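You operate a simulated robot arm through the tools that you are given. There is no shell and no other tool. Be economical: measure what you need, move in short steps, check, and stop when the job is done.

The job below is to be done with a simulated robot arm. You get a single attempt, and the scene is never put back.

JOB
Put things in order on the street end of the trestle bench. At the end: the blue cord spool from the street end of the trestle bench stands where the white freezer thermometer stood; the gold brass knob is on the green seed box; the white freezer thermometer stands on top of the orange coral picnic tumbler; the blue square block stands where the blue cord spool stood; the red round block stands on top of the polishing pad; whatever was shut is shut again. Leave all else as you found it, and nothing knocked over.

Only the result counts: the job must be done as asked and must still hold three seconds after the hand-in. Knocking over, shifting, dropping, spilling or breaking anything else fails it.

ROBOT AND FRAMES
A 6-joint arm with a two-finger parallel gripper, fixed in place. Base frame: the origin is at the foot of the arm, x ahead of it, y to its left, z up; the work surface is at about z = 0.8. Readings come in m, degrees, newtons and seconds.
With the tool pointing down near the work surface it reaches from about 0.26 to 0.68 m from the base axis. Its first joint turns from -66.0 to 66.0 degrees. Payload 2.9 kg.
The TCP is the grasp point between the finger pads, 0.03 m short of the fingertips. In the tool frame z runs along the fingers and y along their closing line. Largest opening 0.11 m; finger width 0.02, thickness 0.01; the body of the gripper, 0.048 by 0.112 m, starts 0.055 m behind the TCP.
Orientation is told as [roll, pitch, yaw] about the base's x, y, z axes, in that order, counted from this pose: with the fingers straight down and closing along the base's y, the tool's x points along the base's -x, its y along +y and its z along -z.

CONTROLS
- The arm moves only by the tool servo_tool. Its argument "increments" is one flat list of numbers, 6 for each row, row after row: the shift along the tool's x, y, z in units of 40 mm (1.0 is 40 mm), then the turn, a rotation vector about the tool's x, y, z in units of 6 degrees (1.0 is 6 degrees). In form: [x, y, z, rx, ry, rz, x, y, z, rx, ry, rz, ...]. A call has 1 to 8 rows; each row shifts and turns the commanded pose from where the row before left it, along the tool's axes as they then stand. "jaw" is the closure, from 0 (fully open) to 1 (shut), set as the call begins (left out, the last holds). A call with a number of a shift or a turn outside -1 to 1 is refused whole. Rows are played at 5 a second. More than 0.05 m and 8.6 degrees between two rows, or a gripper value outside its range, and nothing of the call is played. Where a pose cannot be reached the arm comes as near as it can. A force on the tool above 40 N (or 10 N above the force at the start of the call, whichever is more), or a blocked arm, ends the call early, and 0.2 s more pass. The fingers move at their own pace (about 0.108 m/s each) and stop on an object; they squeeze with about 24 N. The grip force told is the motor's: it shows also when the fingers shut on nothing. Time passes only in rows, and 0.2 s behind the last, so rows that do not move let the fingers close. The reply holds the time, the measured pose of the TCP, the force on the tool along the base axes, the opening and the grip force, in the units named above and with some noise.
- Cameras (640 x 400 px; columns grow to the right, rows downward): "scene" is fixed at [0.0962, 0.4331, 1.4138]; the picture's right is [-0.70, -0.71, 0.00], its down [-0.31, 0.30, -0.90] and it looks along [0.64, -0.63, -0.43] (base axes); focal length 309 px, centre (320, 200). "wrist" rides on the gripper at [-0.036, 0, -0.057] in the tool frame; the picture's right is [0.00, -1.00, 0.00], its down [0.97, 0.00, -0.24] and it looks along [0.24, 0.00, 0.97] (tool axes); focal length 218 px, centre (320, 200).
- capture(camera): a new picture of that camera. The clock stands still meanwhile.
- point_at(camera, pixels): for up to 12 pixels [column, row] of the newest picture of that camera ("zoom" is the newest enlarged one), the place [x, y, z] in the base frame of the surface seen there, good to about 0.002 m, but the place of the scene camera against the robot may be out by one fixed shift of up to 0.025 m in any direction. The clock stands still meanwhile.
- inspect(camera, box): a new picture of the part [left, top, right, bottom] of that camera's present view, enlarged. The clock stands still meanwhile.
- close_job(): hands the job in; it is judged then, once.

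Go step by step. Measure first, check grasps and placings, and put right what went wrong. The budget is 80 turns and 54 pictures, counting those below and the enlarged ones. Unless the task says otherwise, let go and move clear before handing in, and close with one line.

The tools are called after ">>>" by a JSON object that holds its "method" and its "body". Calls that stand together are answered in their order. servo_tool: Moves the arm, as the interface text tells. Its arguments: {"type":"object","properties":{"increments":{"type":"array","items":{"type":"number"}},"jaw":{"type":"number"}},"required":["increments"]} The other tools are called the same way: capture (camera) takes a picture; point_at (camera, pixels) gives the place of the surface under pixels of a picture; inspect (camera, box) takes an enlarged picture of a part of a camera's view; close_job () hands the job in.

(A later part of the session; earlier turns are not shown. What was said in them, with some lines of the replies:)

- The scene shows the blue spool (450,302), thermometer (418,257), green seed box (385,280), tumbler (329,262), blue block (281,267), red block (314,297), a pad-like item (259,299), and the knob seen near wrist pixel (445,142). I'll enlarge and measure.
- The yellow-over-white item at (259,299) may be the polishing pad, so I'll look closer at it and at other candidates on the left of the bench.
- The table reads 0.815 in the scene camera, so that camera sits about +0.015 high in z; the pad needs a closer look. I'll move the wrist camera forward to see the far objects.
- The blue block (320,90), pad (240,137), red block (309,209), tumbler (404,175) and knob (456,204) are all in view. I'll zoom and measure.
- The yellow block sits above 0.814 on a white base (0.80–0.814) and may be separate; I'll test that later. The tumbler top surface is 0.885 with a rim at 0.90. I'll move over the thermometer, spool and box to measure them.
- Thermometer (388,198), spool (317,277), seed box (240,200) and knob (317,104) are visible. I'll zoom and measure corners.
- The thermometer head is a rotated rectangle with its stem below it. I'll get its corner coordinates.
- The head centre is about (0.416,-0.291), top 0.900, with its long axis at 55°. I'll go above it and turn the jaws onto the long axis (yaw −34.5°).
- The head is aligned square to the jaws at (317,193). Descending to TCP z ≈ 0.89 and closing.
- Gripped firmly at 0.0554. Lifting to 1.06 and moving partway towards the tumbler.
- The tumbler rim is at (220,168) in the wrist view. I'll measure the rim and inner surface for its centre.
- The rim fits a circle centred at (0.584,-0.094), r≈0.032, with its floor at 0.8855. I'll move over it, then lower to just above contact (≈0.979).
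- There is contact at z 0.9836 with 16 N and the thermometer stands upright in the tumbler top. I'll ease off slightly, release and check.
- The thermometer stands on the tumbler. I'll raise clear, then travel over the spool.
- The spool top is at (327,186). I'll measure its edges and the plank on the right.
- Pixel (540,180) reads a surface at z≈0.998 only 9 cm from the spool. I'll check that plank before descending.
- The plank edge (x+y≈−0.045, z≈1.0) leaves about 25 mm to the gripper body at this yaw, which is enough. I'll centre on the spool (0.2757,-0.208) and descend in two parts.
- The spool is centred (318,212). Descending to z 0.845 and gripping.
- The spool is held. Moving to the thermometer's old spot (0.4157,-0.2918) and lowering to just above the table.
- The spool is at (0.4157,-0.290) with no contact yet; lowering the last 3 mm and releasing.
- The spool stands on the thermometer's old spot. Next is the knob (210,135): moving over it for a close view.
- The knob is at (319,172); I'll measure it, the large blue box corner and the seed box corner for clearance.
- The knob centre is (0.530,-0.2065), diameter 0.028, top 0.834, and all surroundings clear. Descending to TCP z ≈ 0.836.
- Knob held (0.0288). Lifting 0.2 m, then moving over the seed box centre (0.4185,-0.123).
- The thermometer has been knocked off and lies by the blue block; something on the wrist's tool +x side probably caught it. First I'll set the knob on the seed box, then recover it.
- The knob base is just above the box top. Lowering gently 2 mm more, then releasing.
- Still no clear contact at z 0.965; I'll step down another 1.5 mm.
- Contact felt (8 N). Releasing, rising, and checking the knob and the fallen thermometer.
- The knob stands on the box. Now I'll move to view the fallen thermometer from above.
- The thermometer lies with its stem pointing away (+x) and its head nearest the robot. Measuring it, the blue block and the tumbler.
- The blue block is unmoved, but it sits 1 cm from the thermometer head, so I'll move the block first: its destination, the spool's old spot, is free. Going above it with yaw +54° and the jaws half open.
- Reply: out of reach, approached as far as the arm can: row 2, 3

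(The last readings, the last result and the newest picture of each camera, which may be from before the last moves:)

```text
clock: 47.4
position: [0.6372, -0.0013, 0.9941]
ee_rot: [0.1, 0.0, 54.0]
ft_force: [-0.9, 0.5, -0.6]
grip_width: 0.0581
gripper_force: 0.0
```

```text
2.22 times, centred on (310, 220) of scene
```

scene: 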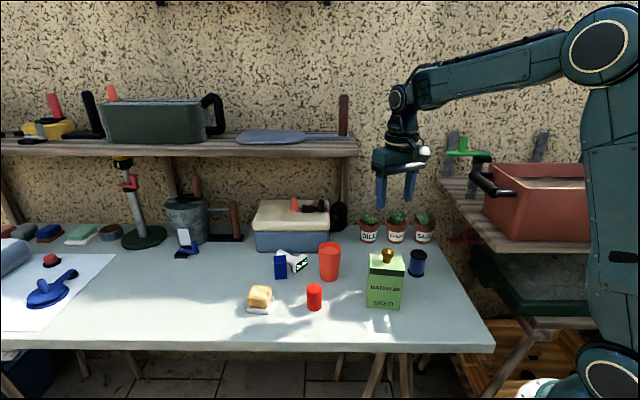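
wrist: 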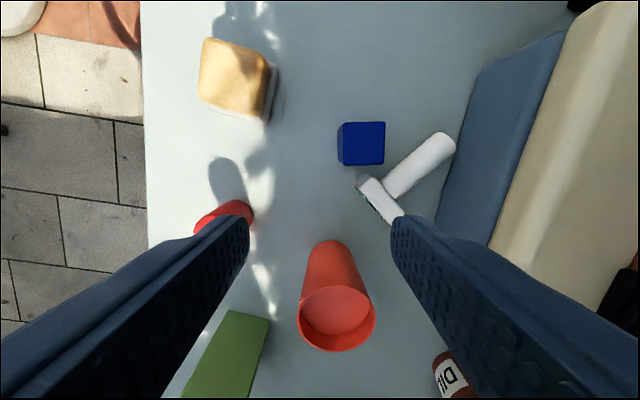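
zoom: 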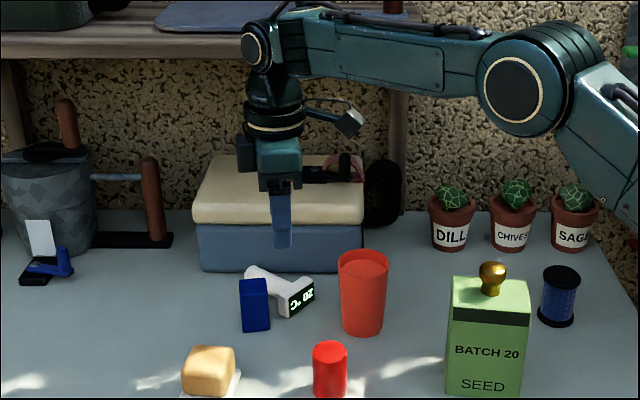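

At z≈1 the reach limit clipped me at x 0.637; the side stalk sits about 0.1 m above the TCP, so it clears the tumbler. I'll go lower first and then out towards the block.

>>> {"method": "servo_tool", "body": {"increments": [0, 0, 0.9, 0, 0, 0, 0, 0, 0.85, 0, 0, 0, -0.45, -0.465, 0, 0, 0, 0, -0.45, -0.465, 0, 0, 0, 0, 0, 0, 0, 0, 0, 0]}}

>>> {"method": "capture", "body": {"camera": "wrist"}}

```text
clock: 48.6
position: [0.6779, 0.0062, 0.9231]
ee_rot: [-0.1, -0.1, 54.0]
ft_force: [0.6, -0.1, 0.8]
grip_width: 0.0582
gripper_force: 0.1
out of reach, approached as far as the arm can: row 4
```

```text
21 pictures are left
```

wrist: 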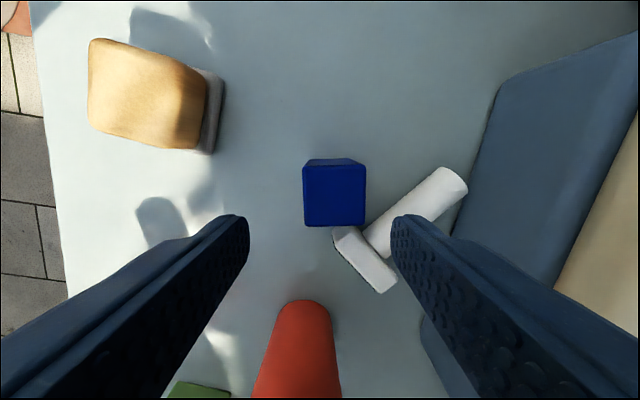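

The block is centred at (334,195) with the stem close on its right. I'll check the clearance where the right finger will land.

>>> {"method": "point_at", "body": {"camera": "wrist", "pixels": [[334, 195], [305, 170], [363, 170], [305, 222], [363, 224], [366, 238], [385, 222], [410, 195], [434, 172], [337, 232], [358, 230]]}}

```text
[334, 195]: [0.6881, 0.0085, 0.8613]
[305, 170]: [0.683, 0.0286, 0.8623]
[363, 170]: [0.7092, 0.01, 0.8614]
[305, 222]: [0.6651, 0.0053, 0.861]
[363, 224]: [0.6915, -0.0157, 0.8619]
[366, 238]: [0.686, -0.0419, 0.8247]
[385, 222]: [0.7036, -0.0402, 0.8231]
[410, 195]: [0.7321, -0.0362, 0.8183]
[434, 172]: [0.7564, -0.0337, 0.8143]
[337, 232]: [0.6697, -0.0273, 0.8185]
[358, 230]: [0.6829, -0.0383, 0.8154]
```

Clearance is fine (about 15 mm to the stem). I'll descend, then nudge outward as far as reach allows.

>>> {"method": "servo_tool", "body": {"increments": [0, 0, 0.85, 0, 0, 0, 0, 0, 0.85, 0, 0, 0, -0.16, -0.2, 0, 0, 0, 0, 0, 0, 0, 0, 0, 0]}}

>>> {"method": "capture", "body": {"camera": "wrist"}}

```text
clock: 49.6
position: [0.6799, 0.009, 0.8561]
ee_rot: [0.0, 0.0, 54.1]
ft_force: [0.0, 0.5, -0.4]
grip_width: 0.058
gripper_force: 0.0
out of reach, approached as far as the arm can: row 3
```

```text
20 pictures are left
```

wrist: 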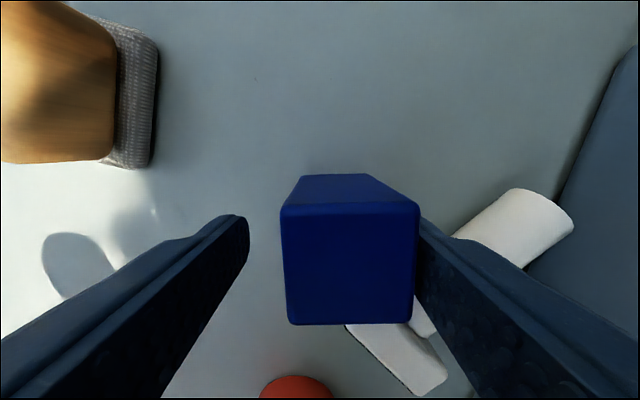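

The block is between the jaws; closing and lifting.

>>> {"method": "servo_tool", "body": {"increments": [0, 0, 0, 0, 0, 0, 0, 0, 0, 0, 0, 0, 0, 0, 0, 0, 0, 0], "jaw": 1}}

>>> {"method": "servo_tool", "body": {"increments": [0, 0, -0.4, 0, 0, 0, 0, 0, -0.9, 0, 0, 0, 0, 0, 0, 0, 0, 0]}}

>>> {"method": "inspect", "body": {"camera": "scene", "box": [210, 150, 410, 310]}}

```text
clock: 50.4
position: [0.6803, 0.0096, 0.8555]
ee_rot: [-0.1, 0.0, 54.0]
ft_force: [-0.1, 0.4, 0.9]
grip_width: 0.0355
gripper_force: 23.7
```

```text
clock: 51.2
position: [0.6796, 0.0059, 0.9094]
ee_rot: [-0.1, -0.1, 54.0]
ft_force: [-0.3, 1.4, -1.3]
grip_width: 0.0356
gripper_force: 24.4
```

```text
2.50 times, centred on (310, 230) of scene
```

zoom: 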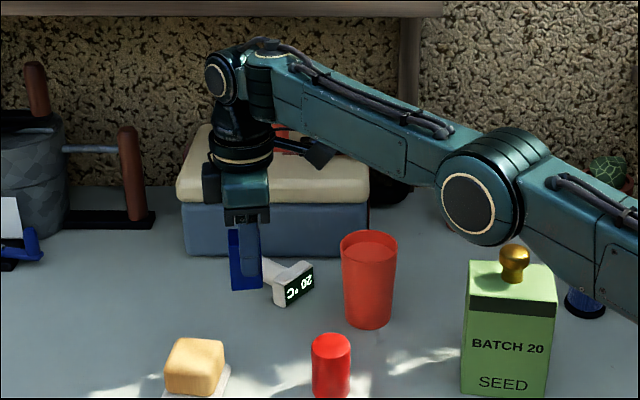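

The block is lifted (0.0355). I'll retract towards the robot, rise to about 1.10, and turn to yaw −36° so the wrist stalk stays off the plank.

>>> {"method": "servo_tool", "body": {"increments": [0.6, 0.82, 0, 0, 0, 0, 0.6, 0.82, 0, 0, 0, 0, 0, 0, -0.95, 0, 0, 0, 0, 0, -0.95, 0, 0, 0, 0, 0, -0.95, 0, 0, 0, 0, 0, -0.95, 0, 0, 0, 0, 0, -0.95, 0, 0, 0, 0, 0, 0, 0, 0, 0]}}

>>> {"method": "servo_tool", "body": {"increments": [0, 0, 0, 0, 0, 1, 0, 0, 0, 0, 0, 1, 0, 0, 0, 0, 0, 1, 0, 0, 0, 0, 0, 1, 0, 0, 0, 0, 0, 1, 0, 0, 0, 0, 0, 1, 0, 0, 0, 0, 0, 1, 0, 0, 0, 0, 0, 1]}}

>>> {"method": "servo_tool", "body": {"increments": [0, 0, 0, 0, 0, 1, 0, 0, 0, 0, 0, 1, 0, 0, 0, 0, 0, 1, 0, 0, 0, 0, 0, 1, 0, 0, 0, 0, 0, 1, 0, 0, 0, 0, 0, 1, 0, 0, 0, 0, 0, 1, 0, 0, 0, 0, 0, 0]}}

```text
clock: 53.0
position: [0.5978, 0.0113, 1.1016]
ee_rot: [0.0, 0.0, 53.9]
ft_force: [0.1, 1.2, -1.1]
grip_width: 0.0354
gripper_force: 24.0
```

```text
clock: 54.8
position: [0.5994, 0.0083, 1.0991]
ee_rot: [0.0, 0.0, 5.9]
ft_force: [-0.3, -0.3, -0.8]
grip_width: 0.0355
gripper_force: 24.7
```

```text
clock: 56.6
position: [0.6011, 0.0099, 1.0993]
ee_rot: [0.0, 0.0, -36.1]
ft_force: [1.0, -0.7, -0.2]
grip_width: 0.0354
gripper_force: 23.9
```

Yaw is −36°. Travelling to the spool's old spot (TCP target 0.272,-0.2055) at z 1.10.

>>> {"method": "servo_tool", "body": {"increments": [0.3475, -0.917, 0, 0, 0, 0, 0.3475, -0.917, 0, 0, 0, 0, 0.3475, -0.917, 0, 0, 0, 0, 0.3475, -0.917, 0, 0, 0, 0, 0.3475, -0.917, 0, 0, 0, 0, 0.3475, -0.917, 0, 0, 0, 0, 0.3475, -0.917, 0, 0, 0, 0, 0.3475, -0.917, 0, 0, 0, 0]}}

>>> {"method": "servo_tool", "body": {"increments": [0.3475, -0.917, 0, 0, 0, 0, 0.3475, -0.917, 0, 0, 0, 0, 0, 0, 0.9, 0, 0, 0, 0, 0, 0.9, 0, 0, 0, 0, 0, 0.9, 0, 0, 0, 0, 0, 0.9, 0, 0, 0, 0, 0, 0, 0, 0, 0]}}

>>> {"method": "capture", "body": {"camera": "wrist"}}

```text
clock: 58.4
position: [0.3348, -0.1585, 1.0983]
ee_rot: [-0.1, 0.0, -36.1]
ft_force: [-0.6, 0.7, 0.0]
grip_width: 0.0356
gripper_force: 23.4
```

```text
clock: 60.0
position: [0.2719, -0.2054, 0.9568]
ee_rot: [0.0, 0.0, -36.0]
ft_force: [-0.2, 0.3, -1.2]
grip_width: 0.0354
gripper_force: 24.5
```

```text
18 pictures are left
```

wrist: 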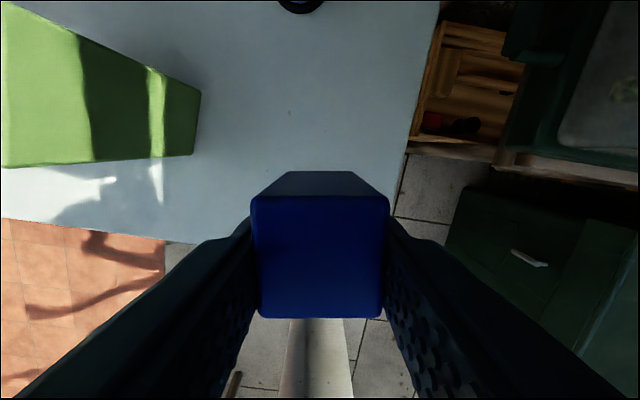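

The block centre sits 9 mm along −tool x from the TCP, so I shift 4 mm to compensate, then lower to 3 mm above the table.

>>> {"method": "servo_tool", "body": {"increments": [0.1, 0, 0.82, 0, 0, 0, 0, 0, 0.82, 0, 0, 0, 0, 0, 0.8, 0, 0, 0, 0, 0, 0, 0, 0, 0]}}

>>> {"method": "servo_tool", "body": {"increments": [0, 0, 0.08, 0, 0, 0, 0, 0, 0, 0, 0, 0]}}

```text
clock: 61.0
position: [0.2713, -0.2033, 0.8604]
ee_rot: [0.0, 0.0, -36.0]
ft_force: [0.5, 0.7, -0.3]
grip_width: 0.0354
gripper_force: 23.3
```

```text
clock: 61.6
position: [0.2718, -0.2039, 0.8556]
ee_rot: [0.0, 0.0, -36.0]
ft_force: [0.2, 0.5, 3.6]
grip_width: 0.0354
gripper_force: 23.9
```

Contact at z 0.8556. Releasing and rising.

>>> {"method": "servo_tool", "body": {"increments": [0, 0, 0, 0, 0, 0, 0, 0, 0, 0, 0, 0], "jaw": 0.4}}

>>> {"method": "servo_tool", "body": {"increments": [0, 0, -0.8, 0, 0, 0, 0, 0, -1, 0, 0, 0, 0, 0, -1, 0, 0, 0, 0, 0, -1, 0, 0, 0, 0, 0, -1, 0, 0, 0, 0, 0, -1, 0, 0, 0, 0, 0, 0, 0, 0, 0]}}

>>> {"method": "servo_tool", "body": {"increments": [-0.4, 0.9, 0, 0, 0, -1, -0.4, 0.9, 0, 0, 0, -1, -0.5, 0.8, 0, 0, 0, -1, -0.6, 0.7, 0, 0, 0, -1, -0.7, 0.5, 0, 0, 0, -1, -0.8, 0.4, 0, 0, 0, -1, -0.8, 0.3, 0, 0, 0, -0.83, 0, 0, 0, 0, 0, 0]}}

>>> {"method": "capture", "body": {"camera": "scene"}}

```text
clock: 62.2
position: [0.2703, -0.2041, 0.8553]
ee_rot: [-0.1, 0.0, -36.0]
ft_force: [-0.2, -0.7, -0.2]
grip_width: 0.0663
gripper_force: 0.0
```

```text
clock: 63.8
position: [0.2691, -0.2047, 1.0844]
ee_rot: [0.0, -0.1, -36.0]
ft_force: [0.8, -0.7, 0.6]
grip_width: 0.0662
gripper_force: 0.1
```

```text
clock: 65.6
position: [0.493, -0.0833, 1.0847]
ee_rot: [-0.1, 0.0, 5.1]
ft_force: [0.2, -0.3, -0.4]
grip_width: 0.0661
gripper_force: 0.0
```

```text
17 pictures are left
```

scene: 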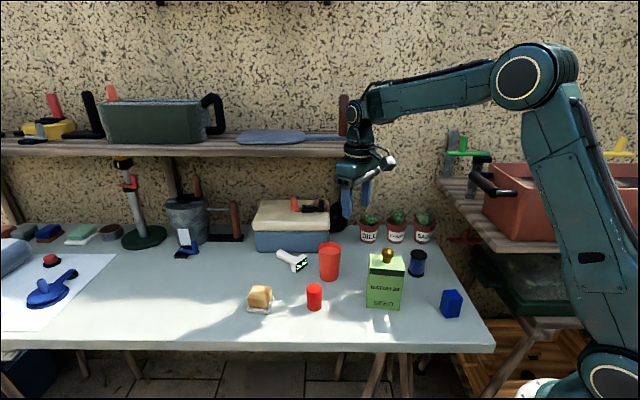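

The block stands on the spool's old spot. Now the thermometer: approaching above its head with jaws at 0.08 opening and the tool tilted 15° outward.

>>> {"method": "servo_tool", "body": {"increments": [-0.93, 0.088, 0.66, 0, 0, 0, -0.93, 0.088, 0.66, 0, 0, 0, -0.93, 0.088, 0.66, 0, 0, 0, -0.93, 0.088, 0.66, 0, 0, 0, 0, 0, 0, 0, -1, 0, 0, 0, 0, 0, -1, 0, 0, 0, 0, 0, -0.5, 0, 0, 0, 0, 0, 0, 0], "jaw": 0.27}}

>>> {"method": "capture", "body": {"camera": "wrist"}}

```text
clock: 67.4
position: [0.6413, -0.0546, 0.9808]
ee_rot: [0.0, -15.1, 4.9]
ft_force: [0.4, 1.2, 0.0]
grip_width: 0.0803
gripper_force: 0.0
```

```text
16 pictures are left
```

wrist: 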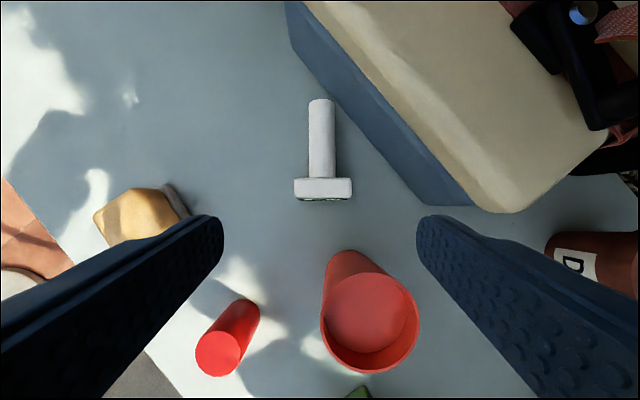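

The thermometer is square to the jaws, head centre at (323,188). A quick measurement of the head and stem before descending.

>>> {"method": "point_at", "body": {"camera": "wrist", "pixels": [[297, 181], [350, 180], [296, 195], [351, 195], [323, 187], [322, 178], [322, 195], [321, 165], [320, 110], [435, 205], [460, 200]]}}

```text
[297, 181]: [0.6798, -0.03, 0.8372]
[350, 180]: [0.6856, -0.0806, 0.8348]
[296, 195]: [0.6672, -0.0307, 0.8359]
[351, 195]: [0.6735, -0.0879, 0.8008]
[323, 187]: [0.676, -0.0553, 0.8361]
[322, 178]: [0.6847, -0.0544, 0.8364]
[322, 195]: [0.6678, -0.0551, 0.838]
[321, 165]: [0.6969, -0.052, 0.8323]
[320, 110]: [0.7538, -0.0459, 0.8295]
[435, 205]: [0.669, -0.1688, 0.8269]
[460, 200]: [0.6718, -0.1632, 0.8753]
```

Head centre is (0.676,-0.0553,0.8185). Descending along the tilted axis to TCP (0.670,-0.0555,0.838) and closing.

>>> {"method": "servo_tool", "body": {"increments": [0.0575, -0.022, 0.91, 0, 0, 0, 0.0575, -0.022, 0.91, 0, 0, 0, 0.0575, -0.022, 0.91, 0, 0, 0, 0.0575, -0.022, 0.91, 0, 0, 0, 0, 0, 0, 0, 0, 0]}}

>>> {"method": "capture", "body": {"camera": "wrist"}}

```text
clock: 68.6
position: [0.6708, -0.0527, 0.8377]
ee_rot: [0.0, -15.1, 5.0]
ft_force: [-0.4, -0.3, -0.5]
grip_width: 0.0804
gripper_force: 0.1
```

```text
15 pictures are left
```

wrist: 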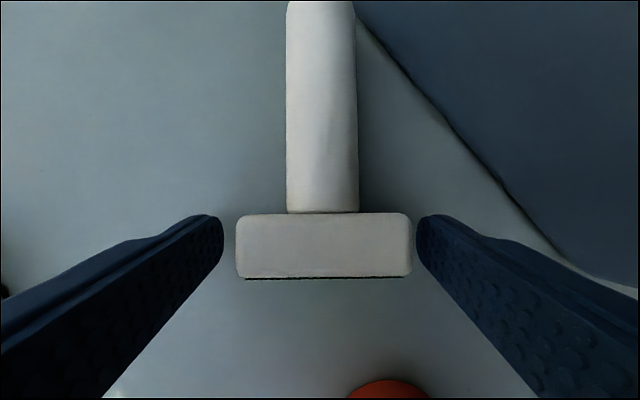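

Well aligned. Closing, then lifting back along the tool axis.

>>> {"method": "servo_tool", "body": {"increments": [0, 0, 0, 0, 0, 0, 0, 0, 0, 0, 0, 0, 0, 0, 0, 0, 0, 0], "jaw": 1}}

>>> {"method": "servo_tool", "body": {"increments": [0, 0, -0.5, 0, 0, 0, 0, 0, -0.9, 0, 0, 0, 0, 0, -0.9, 0, 0, 0, 0, 0, -0.9, 0, 0, 0, 0, 0, -0.9, 0, 0, 0, 0, 0, -0.9, 0, 0, 0, 0, 0, 0, 0, 0, 0]}}

>>> {"method": "capture", "body": {"camera": "wrist"}}

```text
clock: 69.4
position: [0.6703, -0.0538, 0.8378]
ee_rot: [0.0, -14.9, 5.1]
ft_force: [-0.3, 0.3, -0.2]
grip_width: 0.0554
gripper_force: 23.7
```

```text
clock: 71.0
position: [0.6157, -0.0582, 1.0313]
ee_rot: [0.0, -14.9, 4.9]
ft_force: [-0.5, 0.4, 0.2]
grip_width: 0.0555
gripper_force: 24.3
```

```text
14 pictures are left
```

wrist: 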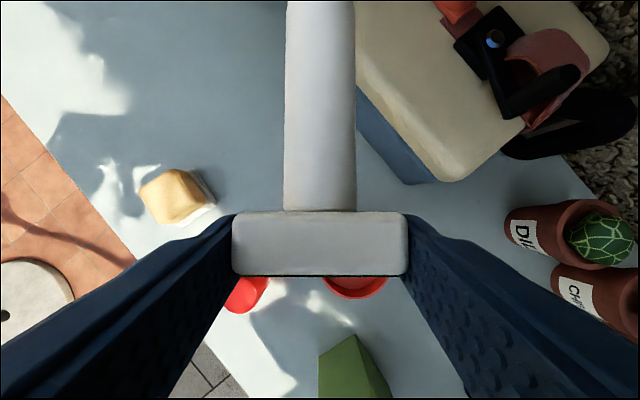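

Held rigidly (0.0555). I'll untilt and move to open space near (0.45,0.05,1.13) to reorient.

>>> {"method": "servo_tool", "body": {"increments": [0, 0, -0.5, 0, 1, 0, 0, 0, 0, 0, 1, 0, 0, 0, 0, 0, 0.5, 0, 0.78, 0.61, -0.4, 0, 0, 0, 0.78, 0.61, -0.4, 0, 0, 0, 0.78, 0.61, -0.4, 0, 0, 0, 0.78, 0.61, -0.4, 0, 0, 0, 0.78, 0.61, -0.4, 0, 0, 0]}}

>>> {"method": "servo_tool", "body": {"increments": [0, 0, 0, 0, 0, -1, 0, 0, 0, 0, 0, -1, 0, 0, 0, 0, 0, -1, 0, 0, 0, 0, 0, -1, 0, 0, 0, 0, 0, -1, 0, 0, 0, 0, 0, -1, 0, 0, 0, 0, 0, -1, 0, 0, 0, 0, 0, -1]}}

>>> {"method": "servo_tool", "body": {"increments": [0, 0, 0, 0, 0, -1, 0, 0, 0, 0, 0, -1, 0, 0, 0, 0, 0, -1, 0, 0, 0, 0, 0, -1, 0, 0, 0, 0, 0, -1, 0, 0, 0, 0, 0, -1, 0, 0, 0, 0, 0, -1, 0, 0, 0, 0, 0, -1]}}

>>> {"method": "servo_tool", "body": {"increments": [0, 0, 0, 0, 0, -1, 0, 0, 0, 0, 0, -1, 0, 0, 0, 0, 0, -1, 0, 0, 0, 0, 0, -0.17, 0, 0, 0, 0, 0, 0]}}

```text
clock: 72.8
position: [0.449, 0.0463, 1.1305]
ee_rot: [0.1, 0.0, 5.1]
ft_force: [-0.1, -0.4, -0.3]
grip_width: 0.0554
gripper_force: 24.1
```

```text
clock: 74.6
position: [0.4476, 0.0465, 1.1299]
ee_rot: [0.0, -0.1, 53.2]
ft_force: [-0.1, 0.3, -1.4]
grip_width: 0.0552
gripper_force: 24.1
```

```text
clock: 76.4
position: [0.4476, 0.0467, 1.1293]
ee_rot: [0.0, 0.1, 101.0]
ft_force: [0.1, 0.5, -0.2]
grip_width: 0.0554
gripper_force: 24.2
```

```text
clock: 77.6
position: [0.4488, 0.0471, 1.1295]
ee_rot: [0.0, 0.0, 120.1]
ft_force: [0.2, 0.1, -0.1]
grip_width: 0.0551
gripper_force: 24.2
```

Yaw is 120° with no limits hit. Now tilting the tool 72.5° so the stem hangs down.

>>> {"method": "servo_tool", "body": {"increments": [0, 0, 0, 0, 1, 0, 0, 0, 0, 0, 1, 0, 0, 0, 0, 0, 1, 0, 0, 0, 0, 0, 1, 0, 0, 0, 0, 0, 1, 0, 0, 0, 0, 0, 1, 0, 0, 0, 0, 0, 1, 0]}}

>>> {"method": "servo_tool", "body": {"increments": [0, 0, 0, 0, 1, 0, 0, 0, 0, 0, 1, 0, 0, 0, 0, 0, 1, 0, 0, 0, 0, 0, 1, 0, 0, 0, 0, 0, 1, 0, 0, 0, 0, 0, 0.08, 0, 0, 0, 0, 0, 0, 0]}}

>>> {"method": "inspect", "body": {"camera": "scene", "box": [200, 100, 520, 320]}}

```text
clock: 79.2
position: [0.4474, 0.0463, 1.1316]
ee_rot: [0.1, 42.2, 120.0]
ft_force: [-0.5, 0.7, 0.5]
grip_width: 0.0553
gripper_force: 23.9
```

```text
clock: 80.8
position: [0.4471, 0.0486, 1.1296]
ee_rot: [0.2, 72.5, 120.1]
ft_force: [0.0, 0.1, 0.0]
grip_width: 0.0554
gripper_force: 24.2
```

```text
1.82 times, centred on (360, 210) of scene
```

zoom: 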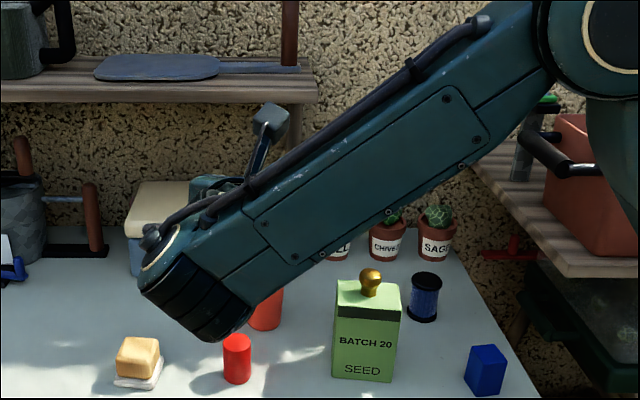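

The tool is at 72.5° as planned, though the forearm hides the thermometer from the scene camera. Moving over the tumbler (TCP 0.5735,-0.076,1.04), then looking with the wrist camera.

>>> {"method": "servo_tool", "body": {"increments": [-0.1745, -0.2365, 0.9455, 0, 0, 0, -0.1745, -0.2365, 0.9455, 0, 0, 0, -0.1745, -0.2365, 0.9455, 0, 0, 0, -0.1745, -0.2365, 0.9455, 0, 0, 0, -0.1745, -0.2365, 0.9455, 0, 0, 0, 0, 0, 0, 0, 0, 0]}}

>>> {"method": "capture", "body": {"camera": "wrist"}}

>>> {"method": "capture", "body": {"camera": "scene"}}

```text
clock: 82.2
position: [0.5734, -0.0752, 1.0394]
ee_rot: [0.0, 72.6, 119.9]
ft_force: [0.8, -1.3, -1.8]
grip_width: 0.0554
gripper_force: 23.6
```

```text
12 pictures are left
```

wrist: 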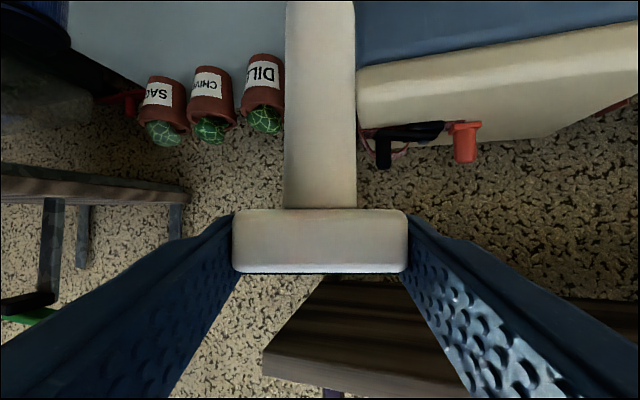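

```text
11 pictures are left
```

scene: 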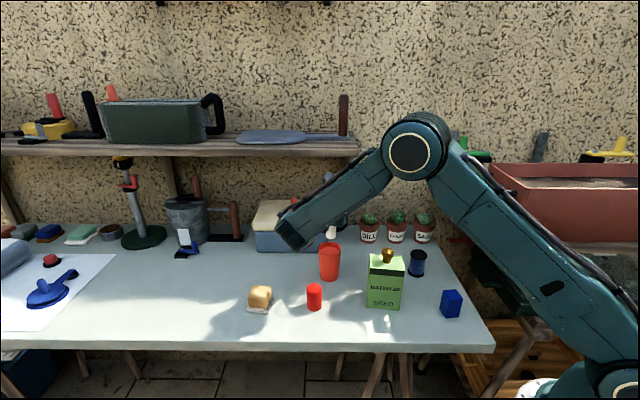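

The stem tip shows just above the tumbler at (331,235). I'll zoom in to check alignment.

>>> {"method": "inspect", "body": {"camera": "scene", "box": [290, 215, 370, 290]}}

>>> {"method": "point_at", "body": {"camera": "scene", "pixels": [[331, 230], [331, 236], [329, 243], [319, 246], [340, 246], [329, 249], [329, 253]]}}

```text
5.33 times, centred on (330, 252) of scene
```

zoom: 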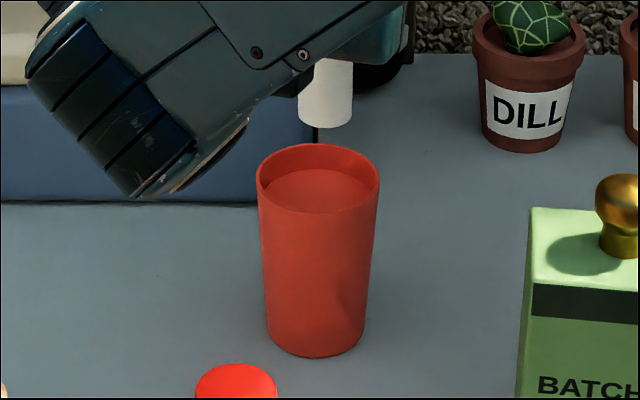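

```text
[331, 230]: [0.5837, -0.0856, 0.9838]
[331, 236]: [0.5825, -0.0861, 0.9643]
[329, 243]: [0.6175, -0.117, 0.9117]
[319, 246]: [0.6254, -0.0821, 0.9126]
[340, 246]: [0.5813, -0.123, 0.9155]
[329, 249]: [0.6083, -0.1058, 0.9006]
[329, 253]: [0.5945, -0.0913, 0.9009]
```

The stem is aligned over the tumbler within a few mm. Lowering to about 0.991 with a 4 mm +x correction.

>>> {"method": "servo_tool", "body": {"increments": [-0.377, -0.029, 0.136, 0, 0, 0, -0.377, -0.029, 0.136, 0, 0, 0, -0.377, -0.029, 0.136, 0, 0, 0, 0, 0, 0, 0, 0, 0]}}

>>> {"method": "inspect", "body": {"camera": "scene", "box": [290, 215, 370, 290]}}

```text
clock: 83.2
position: [0.5775, -0.0756, 0.9941]
ee_rot: [-0.8, 72.6, 119.3]
ft_force: [-0.1, -1.7, 18.1]
grip_width: 0.0559
gripper_force: 23.7
```

```text
5.33 times, centred on (330, 252) of scene
```

zoom: 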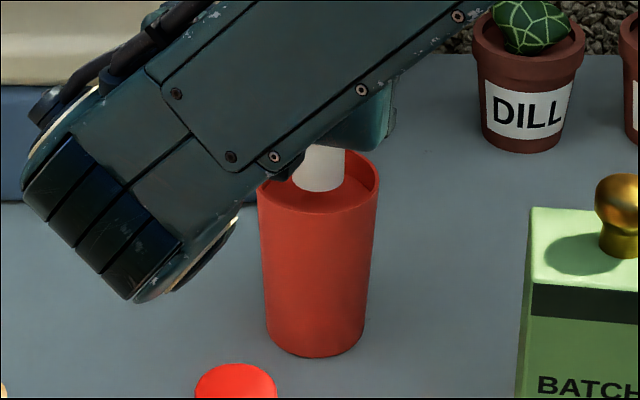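

Contact at 18 N, and the base height (~0.894) matches the first placing. I'll ease off slightly and check the force before releasing.

>>> {"method": "servo_tool", "body": {"increments": [0.05, 0, -0.015, 0, 0, 0, 0, 0, 0, 0, 0, 0]}}

```text
clock: 83.8
position: [0.578, -0.0759, 0.9948]
ee_rot: [-0.1, 72.6, 119.9]
ft_force: [2.4, -1.7, 11.9]
grip_width: 0.0555
gripper_force: 23.5
```

>>> {"method": "servo_tool", "body": {"increments": [0.06, 0, -0.018, 0, 0, 0, 0, 0, 0, 0, 0, 0]}}

```text
clock: 84.4
position: [0.5761, -0.0757, 0.9947]
ee_rot: [0.3, 72.2, 120.5]
ft_force: [1.1, -1.1, 1.6]
grip_width: 0.0556
gripper_force: 24.2
```

Force is down to about 1.6 N. Opening modestly and checking before withdrawing.

>>> {"method": "servo_tool", "body": {"increments": [0, 0, 0, 0, 0, 0, 0, 0, 0, 0, 0, 0], "jaw": 0.3}}

>>> {"method": "capture", "body": {"camera": "wrist"}}

```text
clock: 85.0
position: [0.5774, -0.0755, 0.9963]
ee_rot: [0.2, 72.5, 120.1]
ft_force: [-0.5, -0.1, -0.4]
grip_width: 0.077
gripper_force: 0.0
```

```text
8 pictures are left
```

wrist: 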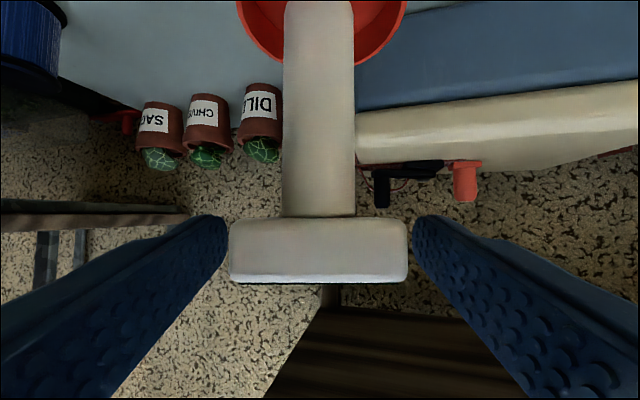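

The thermometer stands freely, centred in the tumbler. Withdrawing along the tool axis, then rising and untilting.

>>> {"method": "servo_tool", "body": {"increments": [0, 0, -0.7, 0, 0, 0, 0, 0, -1, 0, 0, 0, 0, 0, -1, 0, 0, 0, 0, 0, -1, 0, 0, 0, 0.9, 0, 0, 0, 0, 0, 0, 0, 0, 0, -1, 0, 0, 0, 0, 0, -1, 0, 0, 0, 0, 0, -1, 0]}}

>>> {"method": "servo_tool", "body": {"increments": [0, 0, 0, 0, -1, 0, 0, 0, 0, 0, -1, 0, 0, 0, 0, 0, -1, 0, 0, 0, 0, 0, -1, 0, 0, 0, 0, 0, -1, 0, 0, 0, 0, 0, -1, 0, 0, 0, 0, 0, -1, 0, 0, 0, 0, 0, -1, 0]}}

>>> {"method": "servo_tool", "body": {"increments": [0, 0, 0, 0, -1, 0, 0, 0, 0, 0, -0.08, 1, 0, 0, 0, 0, 0, 1, 0, 0, 0, 0, 0, 1, 0, 0, 0, 0, 0, 1, 0, 0, 0, 0, 0, 1, 0, 0, 0, 0, 0, 1, 0, 0, 0, 0, 0, 1], "jaw": 0}}

>>> {"method": "servo_tool", "body": {"increments": [0, 0, 0, 0, 0, 1, 0, 0, 0, 0, 0, 1, 0, 0, 0, 0, 0, 1, 0, 0, 0, 0, 0, 0]}}

```text
clock: 86.8
position: [0.5125, 0.0365, 1.0742]
ee_rot: [0.0, 54.4, 120.1]
ft_force: [0.4, 0.1, 0.1]
grip_width: 0.077
gripper_force: 0.1
```

```text
clock: 88.6
position: [0.5133, 0.0368, 1.0749]
ee_rot: [0.0, 6.4, 120.1]
ft_force: [0.3, -0.3, -0.4]
grip_width: 0.077
gripper_force: 0.1
```

```text
clock: 90.4
position: [0.511, 0.0374, 1.0762]
ee_rot: [-0.1, 0.1, 77.9]
ft_force: [-0.3, 0.2, -0.1]
grip_width: 0.1098
gripper_force: 0.1
```

```text
clock: 91.4
position: [0.5124, 0.0378, 1.0759]
ee_rot: [-0.1, 0.0, 59.9]
ft_force: [0.2, -0.9, -0.5]
grip_width: 0.1101
gripper_force: 0.1
```

Upright again at yaw 60°. Moving over the pad for a close look.

>>> {"method": "servo_tool", "body": {"increments": [-0.91, -0.464, 0.6, 0, 0, 0, -0.91, -0.464, 0.6, 0, 0, 0, -0.91, -0.464, 0.6, 0, 0, 0, 0, 0, 0, 0, 0, 0]}}

>>> {"method": "capture", "body": {"camera": "wrist"}}

```text
clock: 92.4
position: [0.6116, 0.1032, 1.0056]
ee_rot: [0.1, 0.0, 60.1]
ft_force: [-0.3, 0.6, -0.6]
grip_width: 0.1102
gripper_force: 0.1
```

```text
7 pictures are left
```

wrist: 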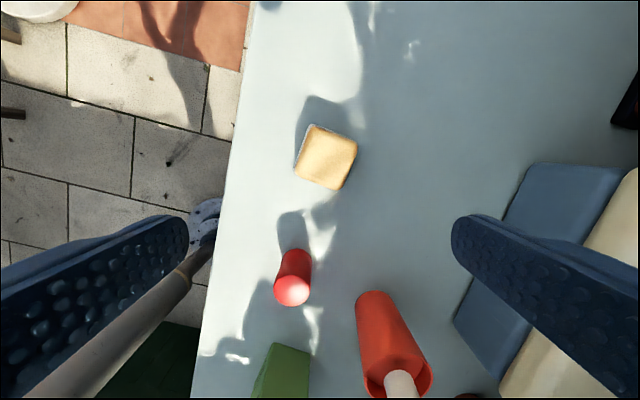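

The wooden block edges are turned about 25° from the jaws. Measuring the wood corners, the white base, and the red block.

>>> {"method": "point_at", "body": {"camera": "wrist", "pixels": [[313, 129], [353, 146], [341, 186], [298, 169], [327, 157], [310, 124], [297, 160], [293, 295], [277, 290], [308, 290], [293, 304], [295, 282]]}}

>>> {"method": "inspect", "body": {"camera": "wrist", "box": [270, 100, 390, 210]}}

```text
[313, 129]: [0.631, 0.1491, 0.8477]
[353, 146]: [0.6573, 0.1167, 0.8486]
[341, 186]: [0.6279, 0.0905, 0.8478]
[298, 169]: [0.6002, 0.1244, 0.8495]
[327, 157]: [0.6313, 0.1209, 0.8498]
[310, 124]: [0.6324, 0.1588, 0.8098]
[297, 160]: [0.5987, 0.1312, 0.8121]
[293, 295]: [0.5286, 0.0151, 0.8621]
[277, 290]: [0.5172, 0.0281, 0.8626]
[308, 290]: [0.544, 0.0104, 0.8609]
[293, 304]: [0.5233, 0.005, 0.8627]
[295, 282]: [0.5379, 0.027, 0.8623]
```

```text
3.64 times, centred on (330, 155) of wrist
```

zoom: 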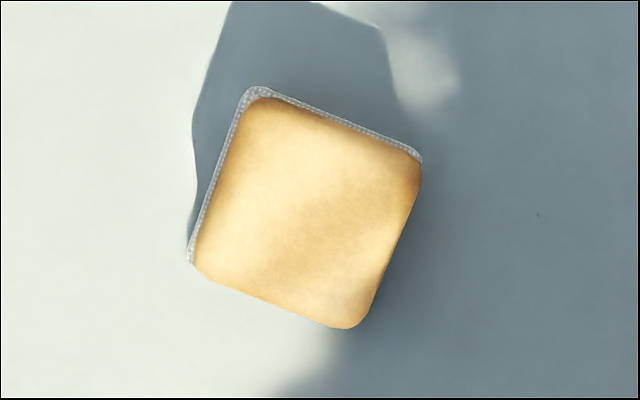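

The white base is concentric with and parallel to the wood (centre 0.629,0.1205), which suggests one object. I'll test with a small lift: grip the wood only (tips above the base) and raise 1 cm.

>>> {"method": "servo_tool", "body": {"increments": [-0.6, -0.16, 0.4, 0, 0, 0, 0, 0, 0.4, 0, 0, 0.92, 0, 0, 0.5, 0, 0, 0.92, 0, 0, 0.5, 0, 0, 0.92, 0, 0, 0.5, 0, 0, 0.92, 0, 0, 0.7, 0, 0, 0, 0, 0, 0.8, 0, 0, 0, 0, 0, 0, 0, 0, 0], "jaw": 0.3}}

>>> {"method": "servo_tool", "body": {"increments": [0, 0, 0, 0, 0, 0, 0, 0, 0, 0, 0, 0]}}

```text
clock: 94.2
position: [0.6345, 0.1227, 0.8545]
ee_rot: [0.0, -0.1, 37.8]
ft_force: [-0.7, 0.5, -0.2]
grip_width: 0.0774
gripper_force: 0.0
```

```text
clock: 94.8
position: [0.6335, 0.1194, 0.8551]
ee_rot: [-0.1, 0.0, 37.9]
ft_force: [0.0, -0.3, 1.2]
grip_width: 0.0768
gripper_force: 0.0
```

Aligned at z 0.855; I'll correct 4 mm, close, lift 1 cm and look.

>>> {"method": "servo_tool", "body": {"increments": [0.07, 0.09, 0.05, 0, 0, 0, 0, 0, 0, 0, 0, 0]}}

>>> {"method": "servo_tool", "body": {"increments": [0, 0, 0, 0, 0, 0, 0, 0, 0, 0, 0, 0, 0, 0, -0.3, 0, 0, 0, 0, 0, 0, 0, 0, 0], "jaw": 1}}

>>> {"method": "inspect", "body": {"camera": "scene", "box": [225, 255, 305, 325]}}

```text
clock: 95.4
position: [0.628, 0.1222, 0.8526]
ee_rot: [0.1, -0.1, 37.9]
ft_force: [0.8, 0.2, -0.2]
grip_width: 0.0772
gripper_force: 0.1
```

```text
clock: 96.4
position: [0.6282, 0.1209, 0.8648]
ee_rot: [0.0, 0.0, 37.9]
ft_force: [0.0, -0.8, -1.2]
grip_width: 0.0516
gripper_force: 24.2
```

```text
5.71 times, centred on (265, 290) of scene
```

zoom: 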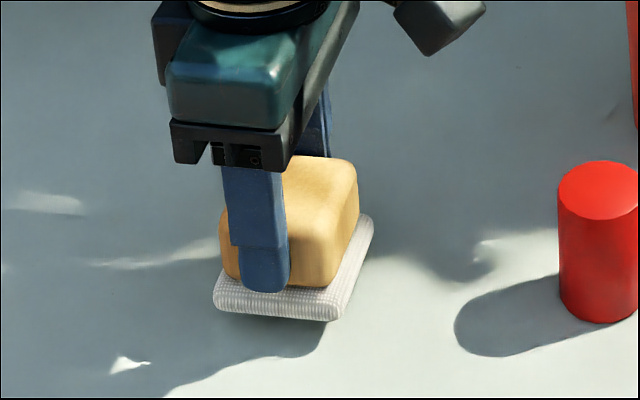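

The base's front corner rose ~3 px (scene row 314→311) along with the wood, so it is one object, the polishing pad. I'll set it back exactly, release and rise.

>>> {"method": "servo_tool", "body": {"increments": [0, 0, 0.29, 0, 0, 0, 0, 0, 0, 0, 0, 0]}}

>>> {"method": "servo_tool", "body": {"increments": [0, 0, 0, 0, 0, 0, 0, 0, 0, 0, 0, 0], "jaw": 0.25}}

>>> {"method": "servo_tool", "body": {"increments": [0, 0, -0.8, 0, 0, 0, 0, 0, -0.9, 0, 0, 0, 0, 0, -0.9, 0, 0, 0, 0, 0, 0, 0, 0, 0]}}

```text
clock: 97.0
position: [0.6296, 0.1192, 0.8526]
ee_rot: [0.0, -0.2, 38.1]
ft_force: [-2.0, 0.4, 4.5]
grip_width: 0.0518
gripper_force: 23.9
```

```text
clock: 97.6
position: [0.6298, 0.1203, 0.8513]
ee_rot: [0.0, 0.1, 37.9]
ft_force: [0.2, 0.4, 0.2]
grip_width: 0.0824
gripper_force: 0.1
```

```text
clock: 98.6
position: [0.6316, 0.1208, 0.9571]
ee_rot: [0.0, 0.0, 37.9]
ft_force: [-0.1, -0.4, 0.2]
grip_width: 0.0827
gripper_force: 0.1
```

The pad is back in place. Moving over the red block (0.5306,0.0176), descending and gripping.

>>> {"method": "servo_tool", "body": {"increments": [0.89, -0.1225, 0, 0, 0, 0, 0.89, -0.1225, 0, 0, 0, 0, 0.89, -0.1225, 0, 0, 0, 0, 0.89, -0.1225, 0, 0, 0, 0, 0, 0, 0, 0, 0, 0]}}

>>> {"method": "capture", "body": {"camera": "wrist"}}

```text
clock: 99.8
position: [0.5247, 0.0224, 0.954]
ee_rot: [0.0, 0.0, 37.9]
ft_force: [-0.2, -0.6, 0.0]
grip_width: 0.0824
gripper_force: 0.1
```

```text
4 pictures are left
```

wrist: 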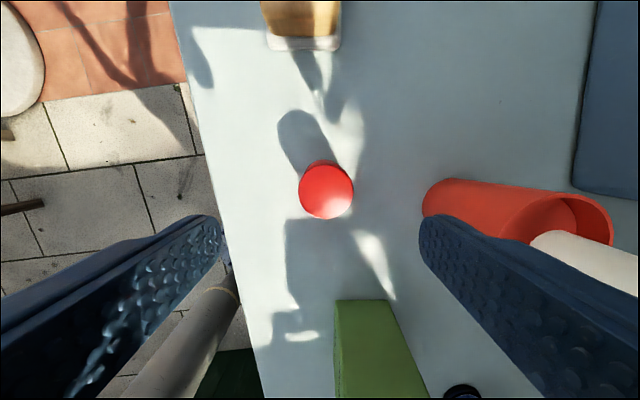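

The red block's top is at (326,191), about 5 mm off; correcting, descending to 0.845 and closing.

>>> {"method": "servo_tool", "body": {"increments": [-0.14, -0.105, 0.9, 0, 0, 0, 0, 0, 0.9, 0, 0, 0, 0, 0, 0.9, 0, 0, 0, 0, 0, 0, 0, 0, 0]}}

>>> {"method": "servo_tool", "body": {"increments": [0, 0, 0, 0, 0, 0, 0, 0, 0, 0, 0, 0, 0, 0, 0, 0, 0, 0], "jaw": 1}}

>>> {"method": "servo_tool", "body": {"increments": [0, 0, -0.5, 0, 0, 0, 0, 0, -0.9, 0, 0, 0, 0, 0, -0.9, 0, 0, 0, 0, 0, 0, 0, 0, 0]}}

```text
clock: 100.8
position: [0.5343, 0.0195, 0.8445]
ee_rot: [0.0, 0.0, 37.8]
ft_force: [0.1, 0.1, 0.8]
grip_width: 0.0824
gripper_force: 0.1
```

```text
clock: 101.6
position: [0.5347, 0.0195, 0.8451]
ee_rot: [0.0, -0.1, 38.0]
ft_force: [-0.9, -0.3, -0.9]
grip_width: 0.0391
gripper_force: 24.5
```

```text
clock: 102.6
position: [0.5333, 0.0198, 0.938]
ee_rot: [0.1, 0.0, 37.8]
ft_force: [-0.2, -0.1, -0.2]
grip_width: 0.0391
gripper_force: 24.6
```

Held (0.0391). Carrying it over the pad centre and lowering to about 3 mm above its top.

>>> {"method": "servo_tool", "body": {"increments": [-0.859, 0.129, 0, 0, 0, 0, -0.859, 0.129, 0, 0, 0, 0, -0.859, 0.129, 0, 0, 0, 0, -0.859, 0.129, 0, 0, 0, 0, 0, 0, 0, 0, 0, 0]}}

>>> {"method": "servo_tool", "body": {"increments": [0, 0, 0.5, 0, 0, 0, 0, 0, 0.47, 0, 0, 0, 0, 0, 0, 0, 0, 0]}}

>>> {"method": "servo_tool", "body": {"increments": [0, 0, 0.06, 0, 0, 0, 0, 0, 0, 0, 0, 0]}}

```text
clock: 103.8
position: [0.631, 0.1204, 0.9342]
ee_rot: [0.0, 0.1, 37.9]
ft_force: [0.4, 0.7, -0.2]
grip_width: 0.0387
gripper_force: 23.8
```

```text
clock: 104.6
position: [0.6298, 0.1218, 0.8977]
ee_rot: [0.0, -0.1, 37.8]
ft_force: [-0.7, 0.9, -1.3]
grip_width: 0.0387
gripper_force: 24.0
```

```text
clock: 105.2
position: [0.6284, 0.1211, 0.8965]
ee_rot: [0.0, -0.2, 37.9]
ft_force: [-0.4, 0.3, 3.9]
grip_width: 0.039
gripper_force: 24.2
```

Light contact (3.9 N) at the pad's top, centred. Releasing and checking before rising.

>>> {"method": "servo_tool", "body": {"increments": [0, 0, 0, 0, 0, 0, 0, 0, 0, 0, 0, 0], "jaw": 0.3}}

>>> {"method": "servo_tool", "body": {"increments": [0, 0, -0.7, 0, 0, 0, 0, 0, -0.8, 0, 0, 0, 0, 0, -0.8, 0, 0, 0, 0.5, 0.7, -0.8, 0, 0, 0, 0.5, 0.7, -0.8, 0, 0, 0, 0.5, 0.7, 0, 0, 0, 0, 0, 0, 0, 0, 0, 0]}}

>>> {"method": "inspect", "body": {"camera": "scene", "box": [230, 210, 480, 330]}}

```text
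clock: 105.8
position: [0.6291, 0.1214, 0.8969]
ee_rot: [0.0, 0.0, 37.9]
ft_force: [-0.1, 0.8, -0.2]
grip_width: 0.0768
gripper_force: 0.1
```

```text
clock: 107.4
position: [0.5309, 0.1472, 1.0538]
ee_rot: [0.1, 0.0, 37.9]
ft_force: [0.1, -0.5, 0.5]
grip_width: 0.077
gripper_force: 0.1
```

```text
2.56 times, centred on (355, 270) of scene
```

zoom: 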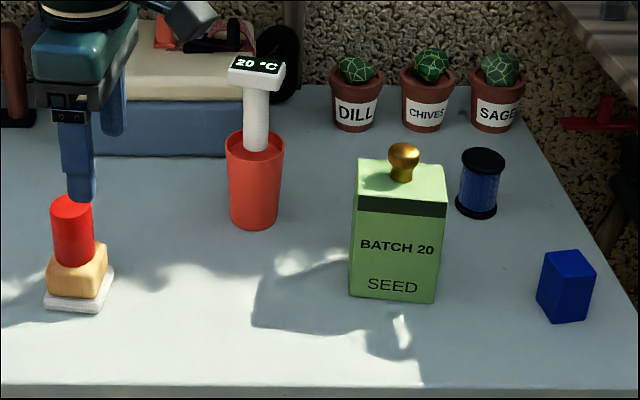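

All five placements stand as asked. One last full look confirms that nothing else moved before handing in.

>>> {"method": "capture", "body": {"camera": "scene"}}

```text
2 pictures are left
```

scene: 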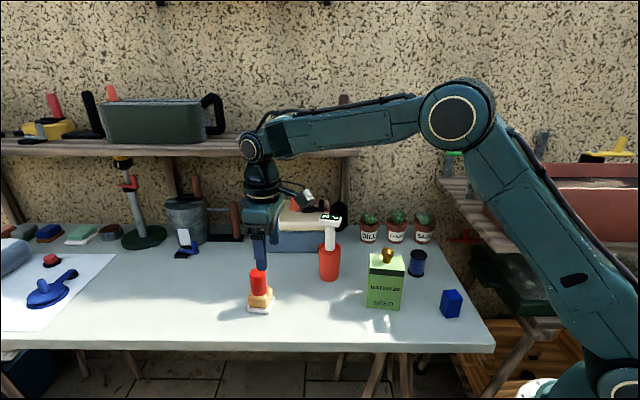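

The full view shows everything in place and undisturbed, with the gripper clear; handing in.

>>> {"method": "close_job", "body": {}}

```text
The job is handed in.
```

The job is handed in: in the last pictures all five items stood where you asked, and nothing else looked moved or knocked over. The thermometer was knocked off the tumbler partway through and I stood it back up, and the polishing pad was lifted 1 cm as a check and set back in the same place.
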